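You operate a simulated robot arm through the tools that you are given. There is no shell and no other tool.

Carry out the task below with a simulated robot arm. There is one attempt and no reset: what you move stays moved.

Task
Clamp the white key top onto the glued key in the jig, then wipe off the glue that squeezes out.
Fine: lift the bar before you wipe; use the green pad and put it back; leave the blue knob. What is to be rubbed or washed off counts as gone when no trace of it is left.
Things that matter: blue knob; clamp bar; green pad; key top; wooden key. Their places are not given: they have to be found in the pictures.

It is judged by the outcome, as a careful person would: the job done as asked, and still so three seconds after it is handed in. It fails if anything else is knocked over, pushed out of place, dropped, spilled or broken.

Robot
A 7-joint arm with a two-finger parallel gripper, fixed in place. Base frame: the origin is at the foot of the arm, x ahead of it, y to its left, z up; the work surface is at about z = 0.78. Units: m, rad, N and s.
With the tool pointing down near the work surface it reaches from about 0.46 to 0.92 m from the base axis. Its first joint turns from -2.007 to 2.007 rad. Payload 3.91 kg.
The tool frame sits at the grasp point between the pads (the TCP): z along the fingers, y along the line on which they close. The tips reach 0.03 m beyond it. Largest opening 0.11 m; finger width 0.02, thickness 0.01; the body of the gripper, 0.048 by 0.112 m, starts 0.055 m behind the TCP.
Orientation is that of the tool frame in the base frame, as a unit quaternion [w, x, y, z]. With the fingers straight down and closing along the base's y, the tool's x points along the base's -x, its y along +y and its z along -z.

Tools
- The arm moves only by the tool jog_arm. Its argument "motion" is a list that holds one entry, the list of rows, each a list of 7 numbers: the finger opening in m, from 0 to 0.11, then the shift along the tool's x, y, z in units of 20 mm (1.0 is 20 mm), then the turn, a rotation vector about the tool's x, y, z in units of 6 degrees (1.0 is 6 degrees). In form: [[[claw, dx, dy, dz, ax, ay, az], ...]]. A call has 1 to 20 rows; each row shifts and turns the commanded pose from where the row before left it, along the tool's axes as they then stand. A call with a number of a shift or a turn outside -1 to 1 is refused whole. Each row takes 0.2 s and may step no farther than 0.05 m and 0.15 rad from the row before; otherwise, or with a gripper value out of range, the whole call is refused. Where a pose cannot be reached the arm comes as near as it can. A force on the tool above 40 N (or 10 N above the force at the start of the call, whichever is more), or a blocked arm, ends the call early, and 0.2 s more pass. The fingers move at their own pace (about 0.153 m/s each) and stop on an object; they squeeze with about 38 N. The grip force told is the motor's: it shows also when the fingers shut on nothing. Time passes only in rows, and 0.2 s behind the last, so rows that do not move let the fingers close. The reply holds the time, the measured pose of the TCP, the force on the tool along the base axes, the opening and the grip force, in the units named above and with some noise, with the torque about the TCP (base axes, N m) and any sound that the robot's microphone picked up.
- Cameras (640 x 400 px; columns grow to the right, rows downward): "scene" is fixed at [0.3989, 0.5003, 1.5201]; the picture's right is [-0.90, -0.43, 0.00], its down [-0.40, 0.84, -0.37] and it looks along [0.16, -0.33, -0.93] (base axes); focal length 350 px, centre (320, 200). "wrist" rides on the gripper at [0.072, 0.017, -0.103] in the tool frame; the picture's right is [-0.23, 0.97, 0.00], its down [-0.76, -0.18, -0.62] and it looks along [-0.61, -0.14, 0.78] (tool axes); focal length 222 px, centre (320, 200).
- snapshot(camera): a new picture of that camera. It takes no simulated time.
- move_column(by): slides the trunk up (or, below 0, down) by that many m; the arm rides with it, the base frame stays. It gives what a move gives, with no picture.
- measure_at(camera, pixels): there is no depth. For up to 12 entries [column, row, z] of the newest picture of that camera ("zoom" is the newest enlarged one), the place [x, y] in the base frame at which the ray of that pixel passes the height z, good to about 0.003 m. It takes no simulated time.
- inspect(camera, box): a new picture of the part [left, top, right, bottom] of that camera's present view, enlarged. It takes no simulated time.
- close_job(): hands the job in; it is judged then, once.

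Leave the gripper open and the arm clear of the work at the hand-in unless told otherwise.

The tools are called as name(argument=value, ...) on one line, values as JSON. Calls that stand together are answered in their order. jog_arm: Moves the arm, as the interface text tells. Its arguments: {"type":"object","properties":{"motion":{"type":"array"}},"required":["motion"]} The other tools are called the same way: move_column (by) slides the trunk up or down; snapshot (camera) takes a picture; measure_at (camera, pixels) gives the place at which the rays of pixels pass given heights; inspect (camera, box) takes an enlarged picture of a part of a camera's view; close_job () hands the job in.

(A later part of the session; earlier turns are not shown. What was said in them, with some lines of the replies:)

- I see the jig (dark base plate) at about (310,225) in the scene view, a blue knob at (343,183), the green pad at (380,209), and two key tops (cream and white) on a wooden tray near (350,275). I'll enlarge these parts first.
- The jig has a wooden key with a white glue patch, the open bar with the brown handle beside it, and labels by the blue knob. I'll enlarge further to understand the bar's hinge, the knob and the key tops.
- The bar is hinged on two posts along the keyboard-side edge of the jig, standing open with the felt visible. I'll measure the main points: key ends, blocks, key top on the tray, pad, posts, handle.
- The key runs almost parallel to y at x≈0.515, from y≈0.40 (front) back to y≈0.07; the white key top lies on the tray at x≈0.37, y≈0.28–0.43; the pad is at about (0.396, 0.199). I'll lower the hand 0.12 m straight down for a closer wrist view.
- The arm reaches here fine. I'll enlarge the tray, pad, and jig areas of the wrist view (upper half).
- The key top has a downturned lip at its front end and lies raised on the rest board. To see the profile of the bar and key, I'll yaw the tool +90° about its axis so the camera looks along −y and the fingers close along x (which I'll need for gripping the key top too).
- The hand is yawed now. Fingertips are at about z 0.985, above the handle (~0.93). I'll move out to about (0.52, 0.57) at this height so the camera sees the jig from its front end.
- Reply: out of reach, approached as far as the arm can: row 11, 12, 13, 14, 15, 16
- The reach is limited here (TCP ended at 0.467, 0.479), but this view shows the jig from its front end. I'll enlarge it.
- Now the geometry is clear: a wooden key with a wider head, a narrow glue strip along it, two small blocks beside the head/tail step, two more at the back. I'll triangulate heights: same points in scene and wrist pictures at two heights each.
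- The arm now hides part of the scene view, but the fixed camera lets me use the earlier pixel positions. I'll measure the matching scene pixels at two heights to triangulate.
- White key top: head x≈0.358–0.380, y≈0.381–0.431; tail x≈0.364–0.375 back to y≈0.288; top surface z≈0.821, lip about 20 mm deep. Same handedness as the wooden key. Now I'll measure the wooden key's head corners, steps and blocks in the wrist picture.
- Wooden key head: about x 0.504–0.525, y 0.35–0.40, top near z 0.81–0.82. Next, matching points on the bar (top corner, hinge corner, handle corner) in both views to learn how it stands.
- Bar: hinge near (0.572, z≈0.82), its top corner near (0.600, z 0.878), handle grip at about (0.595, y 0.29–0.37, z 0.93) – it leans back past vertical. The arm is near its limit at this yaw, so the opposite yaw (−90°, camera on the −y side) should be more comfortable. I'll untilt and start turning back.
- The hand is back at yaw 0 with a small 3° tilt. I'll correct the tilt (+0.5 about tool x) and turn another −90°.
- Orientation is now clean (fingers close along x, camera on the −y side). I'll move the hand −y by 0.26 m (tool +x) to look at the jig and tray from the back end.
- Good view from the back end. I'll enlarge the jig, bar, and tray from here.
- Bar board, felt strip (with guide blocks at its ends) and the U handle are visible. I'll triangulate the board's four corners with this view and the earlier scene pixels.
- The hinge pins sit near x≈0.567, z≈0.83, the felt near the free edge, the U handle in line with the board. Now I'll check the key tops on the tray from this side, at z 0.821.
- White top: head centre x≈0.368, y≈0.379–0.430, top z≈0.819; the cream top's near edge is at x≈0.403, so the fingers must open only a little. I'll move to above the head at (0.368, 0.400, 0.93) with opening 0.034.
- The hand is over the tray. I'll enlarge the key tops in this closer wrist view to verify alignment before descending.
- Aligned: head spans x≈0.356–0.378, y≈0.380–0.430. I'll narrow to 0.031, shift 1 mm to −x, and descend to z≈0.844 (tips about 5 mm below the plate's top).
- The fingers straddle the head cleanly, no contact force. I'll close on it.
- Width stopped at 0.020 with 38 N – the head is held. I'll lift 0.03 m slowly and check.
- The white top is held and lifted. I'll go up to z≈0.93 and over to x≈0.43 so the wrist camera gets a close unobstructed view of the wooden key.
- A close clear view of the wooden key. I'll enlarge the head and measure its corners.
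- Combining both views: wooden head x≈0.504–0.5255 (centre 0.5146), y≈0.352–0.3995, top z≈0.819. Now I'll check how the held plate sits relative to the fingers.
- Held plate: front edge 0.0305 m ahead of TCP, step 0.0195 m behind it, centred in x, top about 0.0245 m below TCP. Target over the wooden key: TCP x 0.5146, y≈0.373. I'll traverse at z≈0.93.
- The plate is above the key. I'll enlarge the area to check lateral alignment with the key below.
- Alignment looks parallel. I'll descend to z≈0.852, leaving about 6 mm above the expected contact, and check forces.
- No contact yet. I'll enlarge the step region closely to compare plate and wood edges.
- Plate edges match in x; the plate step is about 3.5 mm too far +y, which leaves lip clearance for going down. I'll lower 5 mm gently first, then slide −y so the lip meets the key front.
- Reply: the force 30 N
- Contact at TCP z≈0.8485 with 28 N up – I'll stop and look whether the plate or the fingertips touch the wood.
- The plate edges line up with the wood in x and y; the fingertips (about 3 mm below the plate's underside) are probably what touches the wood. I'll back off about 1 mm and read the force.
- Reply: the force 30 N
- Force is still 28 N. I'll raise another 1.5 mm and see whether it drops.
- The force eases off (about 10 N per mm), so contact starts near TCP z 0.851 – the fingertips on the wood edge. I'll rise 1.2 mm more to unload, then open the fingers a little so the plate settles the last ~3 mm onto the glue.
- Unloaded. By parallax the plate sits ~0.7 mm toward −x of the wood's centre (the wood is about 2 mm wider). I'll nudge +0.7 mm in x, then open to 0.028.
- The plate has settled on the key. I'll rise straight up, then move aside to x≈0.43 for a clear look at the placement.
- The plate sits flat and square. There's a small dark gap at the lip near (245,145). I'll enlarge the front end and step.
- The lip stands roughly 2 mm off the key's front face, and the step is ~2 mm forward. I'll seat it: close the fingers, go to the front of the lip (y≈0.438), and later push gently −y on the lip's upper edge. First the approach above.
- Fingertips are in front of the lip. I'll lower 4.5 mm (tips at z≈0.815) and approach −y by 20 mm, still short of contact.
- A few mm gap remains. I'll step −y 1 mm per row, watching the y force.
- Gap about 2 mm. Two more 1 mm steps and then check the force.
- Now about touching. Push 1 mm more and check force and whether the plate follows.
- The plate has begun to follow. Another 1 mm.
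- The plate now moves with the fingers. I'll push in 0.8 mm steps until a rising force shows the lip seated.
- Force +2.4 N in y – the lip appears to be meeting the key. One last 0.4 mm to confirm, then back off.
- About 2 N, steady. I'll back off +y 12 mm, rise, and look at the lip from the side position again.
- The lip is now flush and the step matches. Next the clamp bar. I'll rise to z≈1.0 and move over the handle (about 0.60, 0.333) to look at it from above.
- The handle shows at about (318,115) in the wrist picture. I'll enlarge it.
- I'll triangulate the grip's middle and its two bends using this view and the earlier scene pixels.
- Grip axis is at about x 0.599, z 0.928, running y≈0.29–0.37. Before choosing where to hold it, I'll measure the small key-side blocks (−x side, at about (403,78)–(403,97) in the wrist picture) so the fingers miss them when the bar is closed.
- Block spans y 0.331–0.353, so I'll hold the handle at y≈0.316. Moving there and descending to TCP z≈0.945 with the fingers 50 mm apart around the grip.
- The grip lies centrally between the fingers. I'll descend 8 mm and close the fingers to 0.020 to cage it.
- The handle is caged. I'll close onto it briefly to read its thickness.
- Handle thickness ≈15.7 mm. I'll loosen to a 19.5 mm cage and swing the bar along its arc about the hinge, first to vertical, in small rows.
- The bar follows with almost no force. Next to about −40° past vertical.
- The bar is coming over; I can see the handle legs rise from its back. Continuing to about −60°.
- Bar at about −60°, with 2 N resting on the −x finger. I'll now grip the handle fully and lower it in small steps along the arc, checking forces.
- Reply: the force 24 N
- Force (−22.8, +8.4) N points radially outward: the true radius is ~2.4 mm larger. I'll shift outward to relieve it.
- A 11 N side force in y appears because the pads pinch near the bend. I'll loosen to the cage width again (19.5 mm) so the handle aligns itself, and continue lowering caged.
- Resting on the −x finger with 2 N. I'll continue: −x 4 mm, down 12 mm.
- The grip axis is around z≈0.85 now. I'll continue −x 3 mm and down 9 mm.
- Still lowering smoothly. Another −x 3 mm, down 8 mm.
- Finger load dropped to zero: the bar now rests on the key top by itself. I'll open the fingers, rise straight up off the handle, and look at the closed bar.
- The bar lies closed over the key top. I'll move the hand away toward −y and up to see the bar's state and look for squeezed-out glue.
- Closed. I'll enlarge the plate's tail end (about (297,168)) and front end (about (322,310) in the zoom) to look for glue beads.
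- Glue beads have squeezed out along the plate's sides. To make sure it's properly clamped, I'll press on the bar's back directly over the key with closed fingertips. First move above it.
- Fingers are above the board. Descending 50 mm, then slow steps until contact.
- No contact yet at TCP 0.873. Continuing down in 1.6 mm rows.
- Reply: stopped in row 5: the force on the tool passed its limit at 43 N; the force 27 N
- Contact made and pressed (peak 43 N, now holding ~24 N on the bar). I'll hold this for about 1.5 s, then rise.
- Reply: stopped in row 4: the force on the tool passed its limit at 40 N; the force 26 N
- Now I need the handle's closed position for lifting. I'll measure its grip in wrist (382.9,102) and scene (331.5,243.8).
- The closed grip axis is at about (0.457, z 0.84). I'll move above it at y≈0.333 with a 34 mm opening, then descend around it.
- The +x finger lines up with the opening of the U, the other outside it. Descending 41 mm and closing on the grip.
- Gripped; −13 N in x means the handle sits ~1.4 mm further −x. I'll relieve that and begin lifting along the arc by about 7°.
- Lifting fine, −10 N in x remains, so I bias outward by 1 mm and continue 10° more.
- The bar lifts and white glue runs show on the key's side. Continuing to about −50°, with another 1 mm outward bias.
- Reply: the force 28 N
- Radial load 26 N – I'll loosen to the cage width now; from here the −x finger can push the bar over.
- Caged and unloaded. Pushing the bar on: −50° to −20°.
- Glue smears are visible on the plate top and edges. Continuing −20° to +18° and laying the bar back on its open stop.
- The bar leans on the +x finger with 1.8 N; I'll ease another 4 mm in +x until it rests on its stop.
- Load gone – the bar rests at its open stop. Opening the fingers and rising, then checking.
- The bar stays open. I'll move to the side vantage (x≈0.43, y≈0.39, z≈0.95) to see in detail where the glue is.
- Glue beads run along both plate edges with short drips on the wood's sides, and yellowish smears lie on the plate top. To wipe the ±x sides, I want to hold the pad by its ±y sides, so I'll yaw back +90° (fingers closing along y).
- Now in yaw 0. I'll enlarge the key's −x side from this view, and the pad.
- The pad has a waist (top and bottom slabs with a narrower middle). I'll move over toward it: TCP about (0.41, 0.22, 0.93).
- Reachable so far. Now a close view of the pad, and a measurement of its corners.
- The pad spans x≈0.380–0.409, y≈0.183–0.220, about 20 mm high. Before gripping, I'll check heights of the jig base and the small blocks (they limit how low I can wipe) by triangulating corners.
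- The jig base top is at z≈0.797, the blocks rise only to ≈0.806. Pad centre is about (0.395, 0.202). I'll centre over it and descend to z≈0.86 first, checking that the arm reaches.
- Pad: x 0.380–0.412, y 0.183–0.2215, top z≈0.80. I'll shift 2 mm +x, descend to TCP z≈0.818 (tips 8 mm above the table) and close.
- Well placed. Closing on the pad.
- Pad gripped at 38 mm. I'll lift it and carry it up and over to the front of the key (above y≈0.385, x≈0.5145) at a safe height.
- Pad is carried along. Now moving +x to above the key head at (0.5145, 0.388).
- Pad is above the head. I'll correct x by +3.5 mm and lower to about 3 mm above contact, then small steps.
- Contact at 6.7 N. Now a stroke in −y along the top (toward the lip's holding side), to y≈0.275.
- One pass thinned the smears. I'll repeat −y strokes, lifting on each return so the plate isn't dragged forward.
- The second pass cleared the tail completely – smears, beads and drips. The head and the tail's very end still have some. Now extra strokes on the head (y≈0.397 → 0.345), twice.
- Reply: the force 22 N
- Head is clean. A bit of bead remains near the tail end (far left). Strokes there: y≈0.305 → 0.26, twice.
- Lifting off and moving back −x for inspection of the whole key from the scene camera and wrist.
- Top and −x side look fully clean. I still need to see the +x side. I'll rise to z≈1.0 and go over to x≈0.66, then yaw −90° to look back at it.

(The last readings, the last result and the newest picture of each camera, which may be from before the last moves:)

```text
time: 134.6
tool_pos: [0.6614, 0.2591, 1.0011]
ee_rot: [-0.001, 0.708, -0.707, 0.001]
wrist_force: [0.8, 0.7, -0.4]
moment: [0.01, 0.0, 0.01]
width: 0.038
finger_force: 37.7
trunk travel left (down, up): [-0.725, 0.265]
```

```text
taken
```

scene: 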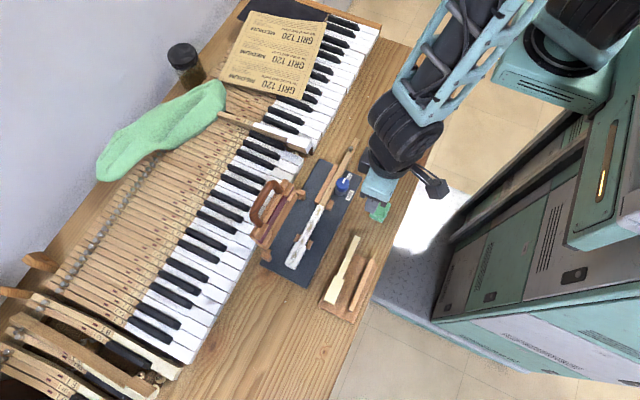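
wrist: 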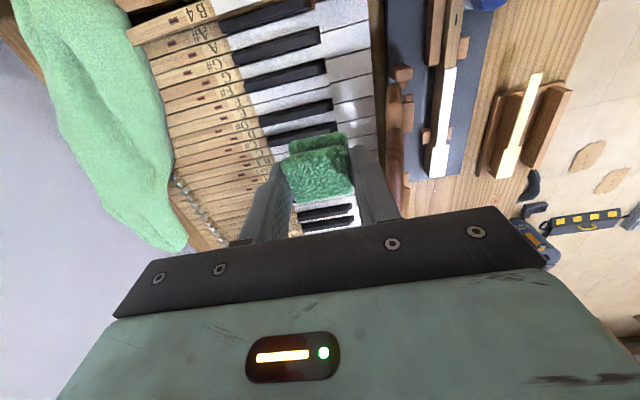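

The key's +x side is visible at about (425–440, 50–175). Enlarging.

inspect(camera="wrist", box=[395, 40, 475, 190])

inspect(camera="wrist", box=[415, 120, 465, 185])

inspect(camera="wrist", box=[415, 50, 475, 125])

```text
2.67 times, centred on (435, 115) of wrist
```

zoom: 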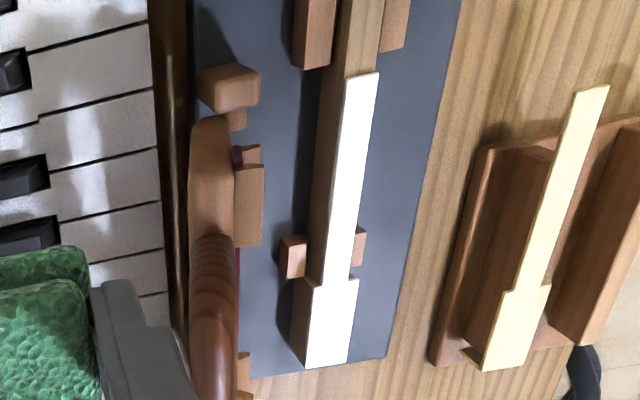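

```text
6.15 times, centred on (440, 152) of wrist
```

zoom: 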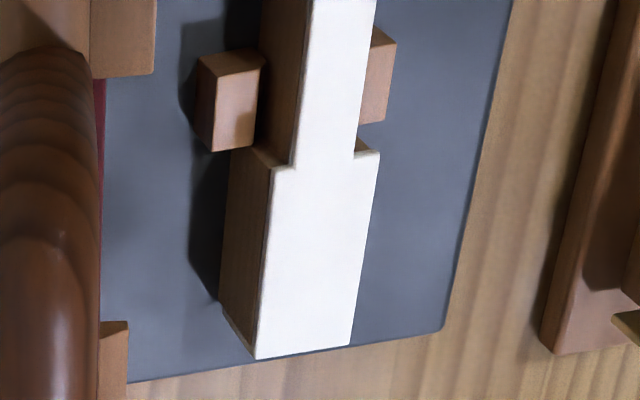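

```text
5.33 times, centred on (445, 88) of wrist
```

zoom: 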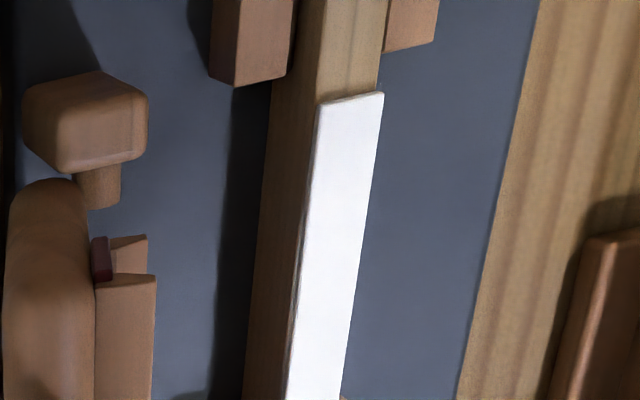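

The +x side is clean too. I'll double-check the front lip, the felt and the jig in the scene camera at higher magnification.

inspect(camera="scene", box=[280, 235, 315, 275])

inspect(camera="scene", box=[300, 195, 335, 240])

snapshot(camera="scene")

```text
10.00 times, centred on (298, 255) of scene
```

zoom: 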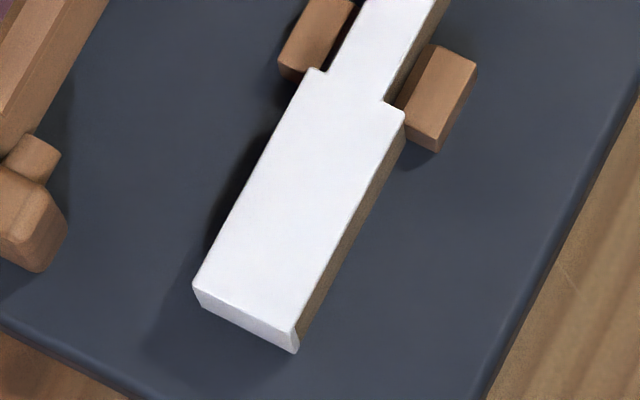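

```text
8.89 times, centred on (318, 218) of scene
```

zoom: 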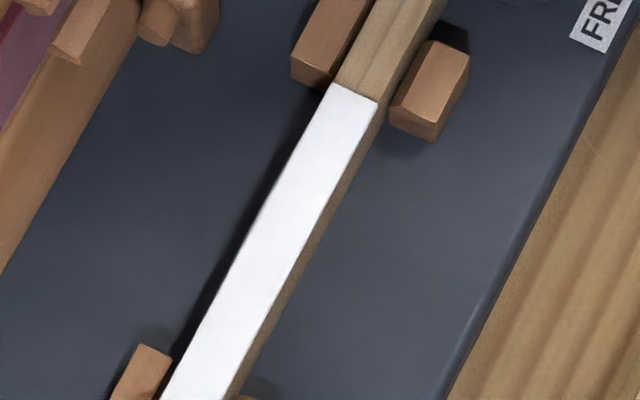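

```text
taken
```

scene: 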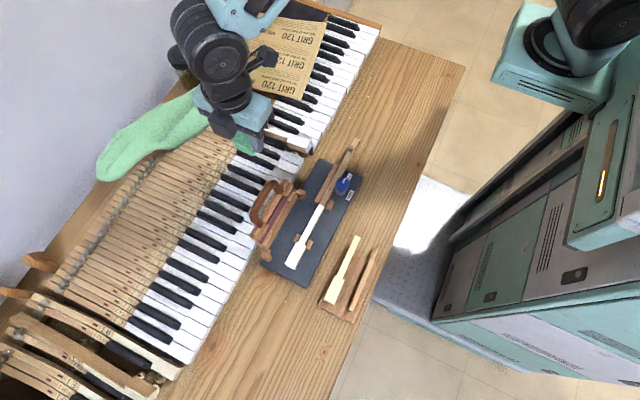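

Everything's clean and the table spot for the pad is free. Now I'll yaw back +90° and carry the pad to its home above (0.396, 0.202).

jog_arm(motion=[[[0.02, 0, 0, 0, 0, 0, 1], [0.02, 0, 0, 0, 0, 0, 1], [0.02, 0, 0, 0, 0, 0, 1], [0.02, 0, 0, 0, 0, 0, 1], [0.02, 0, 0, 0, 0, 0, 1], [0.02, 0, 0, 0, 0, 0, 1], [0.02, 0, 0, 0, 0, 0, 1], [0.02, 0, 0, 0, 0, 0, 1], [0.02, 0, 0, 0, 0, 0, 1], [0.02, 0, 0, 0, 0, 0, 1], [0.02, 0, 0, 0, 0, 0, 1], [0.02, 0, 0, 0, 0, 0, 1], [0.02, 0, 0, 0, 0, 0, 1], [0.02, 0, 0, 0, 0, 0, 1], [0.02, 0, 0, 0, 0, 0, 1], [0.02, 0, 0, 0, 0, 0, 0]]])

jog_arm(motion=[[[0.02, 0.95, -0.2, 0, 0, 0, 0], [0.02, 0.95, -0.2, 0, 0, 0, 0], [0.02, 0.95, -0.2, 0, 0, 0, 0], [0.02, 0.95, -0.2, 0, 0, 0, 0], [0.02, 0.95, -0.2, 0, 0, 0, 0], [0.02, 0.95, -0.2, 0, 0, 0, 0], [0.02, 0.95, -0.2, 0, 0, 0, 0], [0.02, 0.95, -0.2, 0, 0, 0, 0], [0.02, 0.95, -0.2, 0, 0, 0, 0], [0.02, 0.95, -0.2, 0, 0, 0, 0], [0.02, 0.95, -0.2, 0, 0, 0, 0], [0.02, 0.95, -0.2, 0, 0, 0, 0], [0.02, 0.95, -0.2, 0, 0, 0, 0], [0.02, 0.9, -0.2, 0, 0, 0, 0], [0.02, 0, 0, 0, 0, 0, 0]]])

snapshot(camera="wrist")

```text
time: 138.0
tool_pos: [0.6606, 0.2598, 1.0005]
ee_rot: [0.002, 0.001, 1.0, 0.0]
wrist_force: [0.3, 0.0, 0.5]
moment: [0.02, 0.01, 0.03]
width: 0.038
finger_force: 37.4
trunk travel left (down, up): [-0.725, 0.265]
```

```text
time: 141.2
tool_pos: [0.3955, 0.2044, 1.0007]
ee_rot: [0.0, 0.0, 1.0, 0.0]
wrist_force: [0.3, -0.1, -0.5]
moment: [0.01, -0.01, 0.0]
width: 0.038
finger_force: 38.0
trunk travel left (down, up): [-0.725, 0.265]
```

```text
taken
```

wrist: 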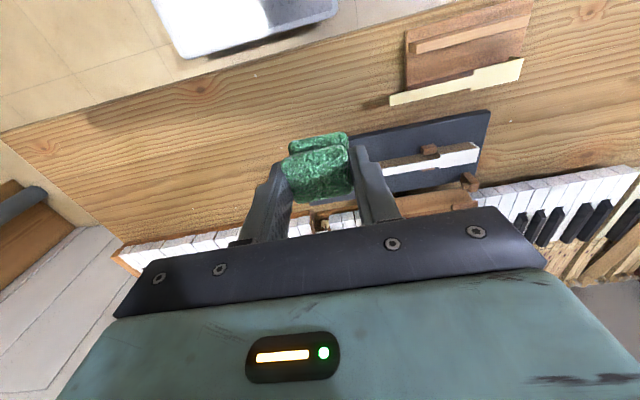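

Over the pad's home. Descending to a few mm above the table.

jog_arm(motion=[[[0.02, 0, -0.1, 0.9, 0, 0, 0], [0.02, 0, 0, 0.95, 0, 0, 0], [0.02, 0, 0, 0.95, 0, 0, 0], [0.02, 0, 0, 0.95, 0, 0, 0], [0.02, 0, 0, 0.95, 0, 0, 0], [0.02, 0, 0, 0.95, 0, 0, 0], [0.02, 0, 0, 0.95, 0, 0, 0], [0.02, 0, 0, 0.95, 0, 0, 0], [0.02, 0, 0, 0.7, 0, 0, 0], [0.02, 0, 0, 0.4, 0, 0, 0], [0.02, 0, 0, 0, 0, 0, 0]]])

```text
time: 143.6
tool_pos: [0.3943, 0.2016, 0.8293]
ee_rot: [0.001, 0.0, 1.0, 0.001]
wrist_force: [-0.7, -0.7, -0.7]
moment: [-0.01, -0.01, -0.01]
width: 0.0384
finger_force: 38.3
trunk travel left (down, up): [-0.725, 0.265]
```

jog_arm(motion=[[[0.02, -0.05, 0, 0.2, 0, 0, 0], [0.02, 0, 0, 0.15, 0, 0, 0], [0.02, 0, 0, 0.1, 0, 0, 0], [0.02, 0, 0, 0.06, 0, 0, 0], [0.02, 0, 0, 0, 0, 0, 0]]])

```text
time: 144.8
tool_pos: [0.3968, 0.2028, 0.8176]
ee_rot: [0.0, 0.0, 1.0, 0.001]
wrist_force: [-0.3, -0.5, 0.2]
moment: [-0.01, -0.03, 0.0]
width: 0.0385
finger_force: 38.0
trunk travel left (down, up): [-0.725, 0.265]
```

At the original height with no contact force yet; stepping down 0.8 mm at a time until the pad touches.

jog_arm(motion=[[[0.02, 0, 0, 0.04, 0, 0, 0], [0.02, 0, 0, 0, 0, 0, 0]]])

jog_arm(motion=[[[0.02, 0, 0, 0.04, 0, 0, 0], [0.02, 0, 0, 0, 0, 0, 0]]])

inspect(camera="wrist", box=[240, 80, 420, 230])

```text
time: 145.4
tool_pos: [0.397, 0.2011, 0.8171]
ee_rot: [0.002, 0.0, 1.0, 0.001]
wrist_force: [1.4, -2.2, 12.9]
moment: [-0.12, -0.16, 0.01]
width: 0.0381
finger_force: 37.8
trunk travel left (down, up): [-0.725, 0.265]
```

```text
time: 146.0
tool_pos: [0.3967, 0.2016, 0.816]
ee_rot: [0.002, 0.001, 1.0, 0.001]
wrist_force: [2.6, -1.9, 35.1]
moment: [-0.19, -0.19, 0.0]
width: 0.0382
finger_force: 37.6
trunk travel left (down, up): [-0.725, 0.265]
```

```text
2.67 times, centred on (330, 155) of wrist
```

zoom: 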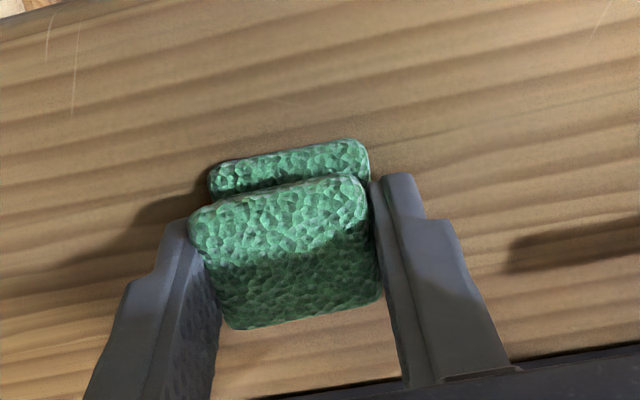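

The pad is firmly on the table. I'll ease off 1.4 mm to unload, then open.

jog_arm(motion=[[[0.02, 0, 0, -0.07, 0, 0, 0], [0.02, 0, 0, 0, 0, 0, 0], [0.045, 0, 0, 0, 0, 0, 0], [0.06, 0, 0, 0, 0, 0, 0], [0.06, 0, 0, 0, 0, 0, 0]]])

inspect(camera="wrist", box=[240, 80, 420, 230])

```text
time: 147.2
tool_pos: [0.3976, 0.202, 0.816]
ee_rot: [0.001, 0.0, 1.0, 0.001]
wrist_force: [-1.1, -0.1, -0.5]
moment: [0.02, -0.03, -0.01]
width: 0.06
finger_force: 0.0
trunk travel left (down, up): [-0.725, 0.265]
```

```text
2.67 times, centred on (330, 155) of wrist
```

zoom: 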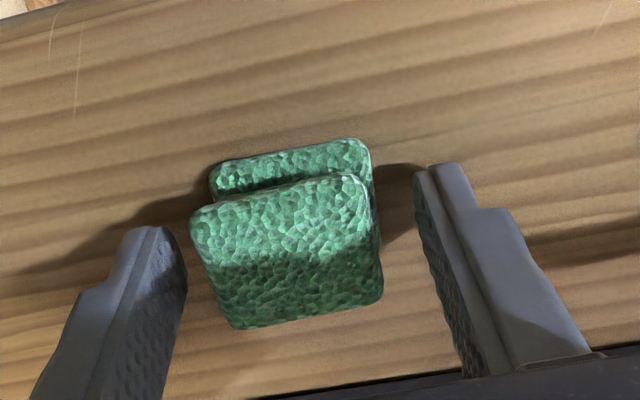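

The pad stands in its original spot. Rising straight up, clear of it.

jog_arm(motion=[[[0.06, 0, 0, -0.5, 0, 0, 0], [0.06, 0, 0, -0.9, 0, 0, 0], [0.06, 0, 0, -0.9, 0, 0, 0], [0.06, 0, 0, -0.9, 0, 0, 0], [0.08, 0, 0, -0.9, 0, 0, 0], [0.11, 0, 0, -0.9, 0, 0, 0], [0.11, 0, 0, -0.9, 0, 0, 0], [0.11, 0, 0, -0.9, 0, 0, 0], [0.11, 0, 0.5, -0.9, 0, 0, 0], [0.11, 0.2, 0.9, -0.9, 0, 0, 0], [0.11, 0.4, 0.9, -0.9, 0, 0, 0], [0.11, 0.4, 0.9, -0.9, 0, 0, 0], [0.11, 0.4, 0.9, -0.9, 0, 0, 0], [0.11, 0.4, 0.9, -0.9, 0, 0, 0], [0.11, 0.4, 0.9, -0.9, 0, 0, 0], [0.11, 0.1, 0.5, -0.9, 0, 0, 0], [0.11, 0, 0, 0, 0, 0, 0]]])

snapshot(camera="scene")

snapshot(camera="wrist")

inspect(camera="scene", box=[230, 130, 410, 330])

inspect(camera="wrist", box=[220, 50, 420, 240])

```text
time: 150.8
tool_pos: [0.3486, 0.3314, 1.0975]
ee_rot: [0.0, 0.0, 1.0, 0.001]
wrist_force: [-0.2, -0.3, -0.3]
moment: [0.02, 0.04, 0.01]
width: 0.1099
finger_force: 0.0
trunk travel left (down, up): [-0.725, 0.265]
```

```text
taken
```

scene: 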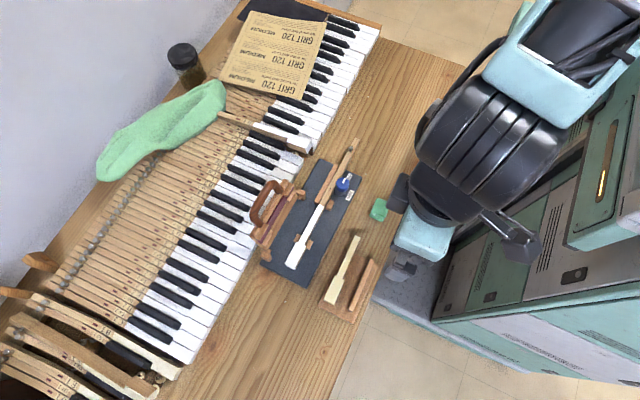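

```text
taken
```

wrist: 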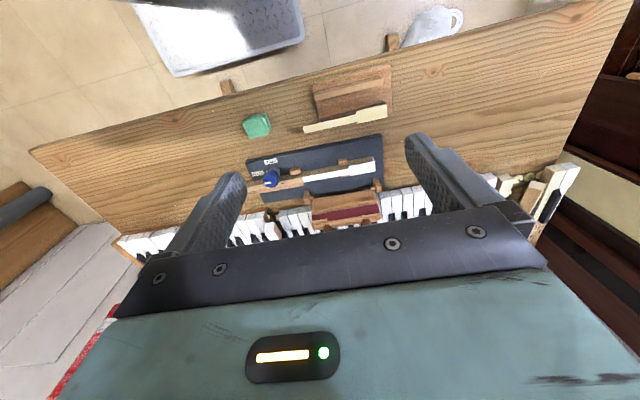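

```text
2.00 times, centred on (320, 230) of scene
```

zoom: 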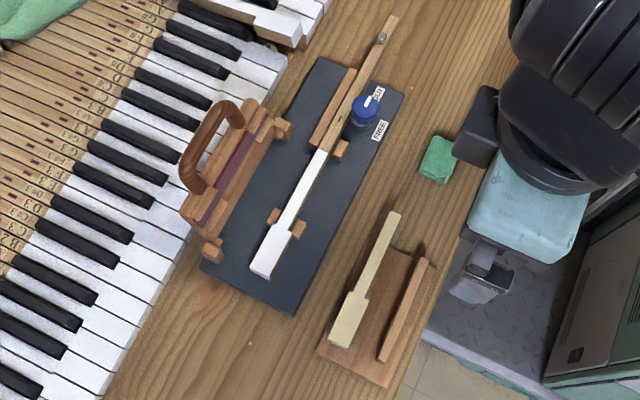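

```text
2.11 times, centred on (320, 145) of wrist
```

zoom: 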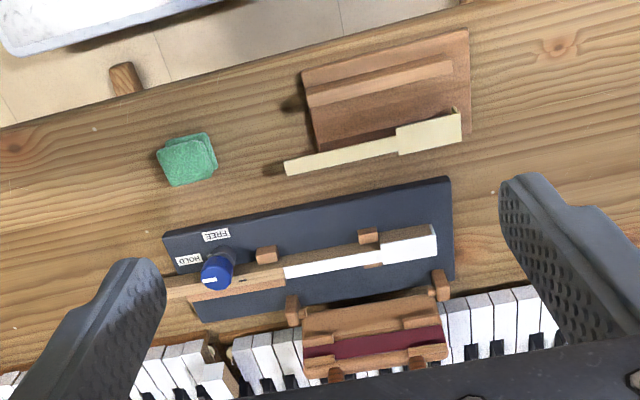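

Everything is in order: key top on the key, bar open, pad home, knob untouched. One last high magnification check for glue traces.

inspect(camera="wrist", box=[295, 150, 385, 190])

inspect(camera="scene", box=[280, 195, 335, 275])

```text
7.11 times, centred on (340, 170) of wrist
```

zoom: 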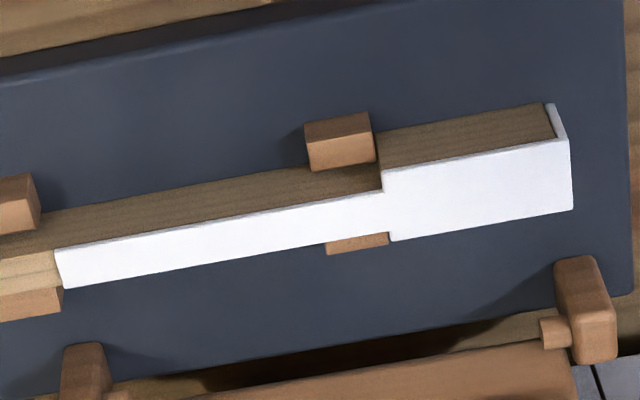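

```text
5.00 times, centred on (308, 235) of scene
```

zoom: 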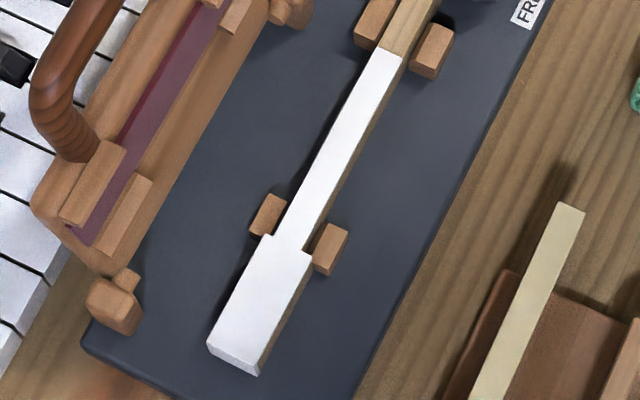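

No glue left anywhere, the key top is seated square with its lip at the front, the bar is lifted, the pad is back, the gripper open and the arm clear. Handing in.

close_job()

```text
The job is handed in.
```

I've handed the job in: the white key top is clamped onto the glued key, and the squeezed-out glue is wiped off.

- **Key top:** It sits square on the wooden key. I nudged it back about 2 mm so the lip closes against the front and the shoulders line up.
- **Clamping:** I swung the bar down by its handle and pressed it over the key. The push peaked at about 43 N, then I held about 24 N for roughly a second. I then lifted the bar back to its open rest before wiping.
- **Wiping:** Glue had come out along both edges, run down the wood, and smeared the top. I wiped with the green pad only in the direction that keeps the lip against the key, lifting it between strokes. In close-up views of the top, both sides and the front I saw no trace of glue.
- **Everything else:** The pad is back in its spot, to within a millimetre or two. The blue knob is untouched and still points to HOLD. The other key top and its tray look unmoved, the gripper is open, and the arm is clear.

I did not check whether the glue had set. I only checked that the key top looked square and in place before handing in.
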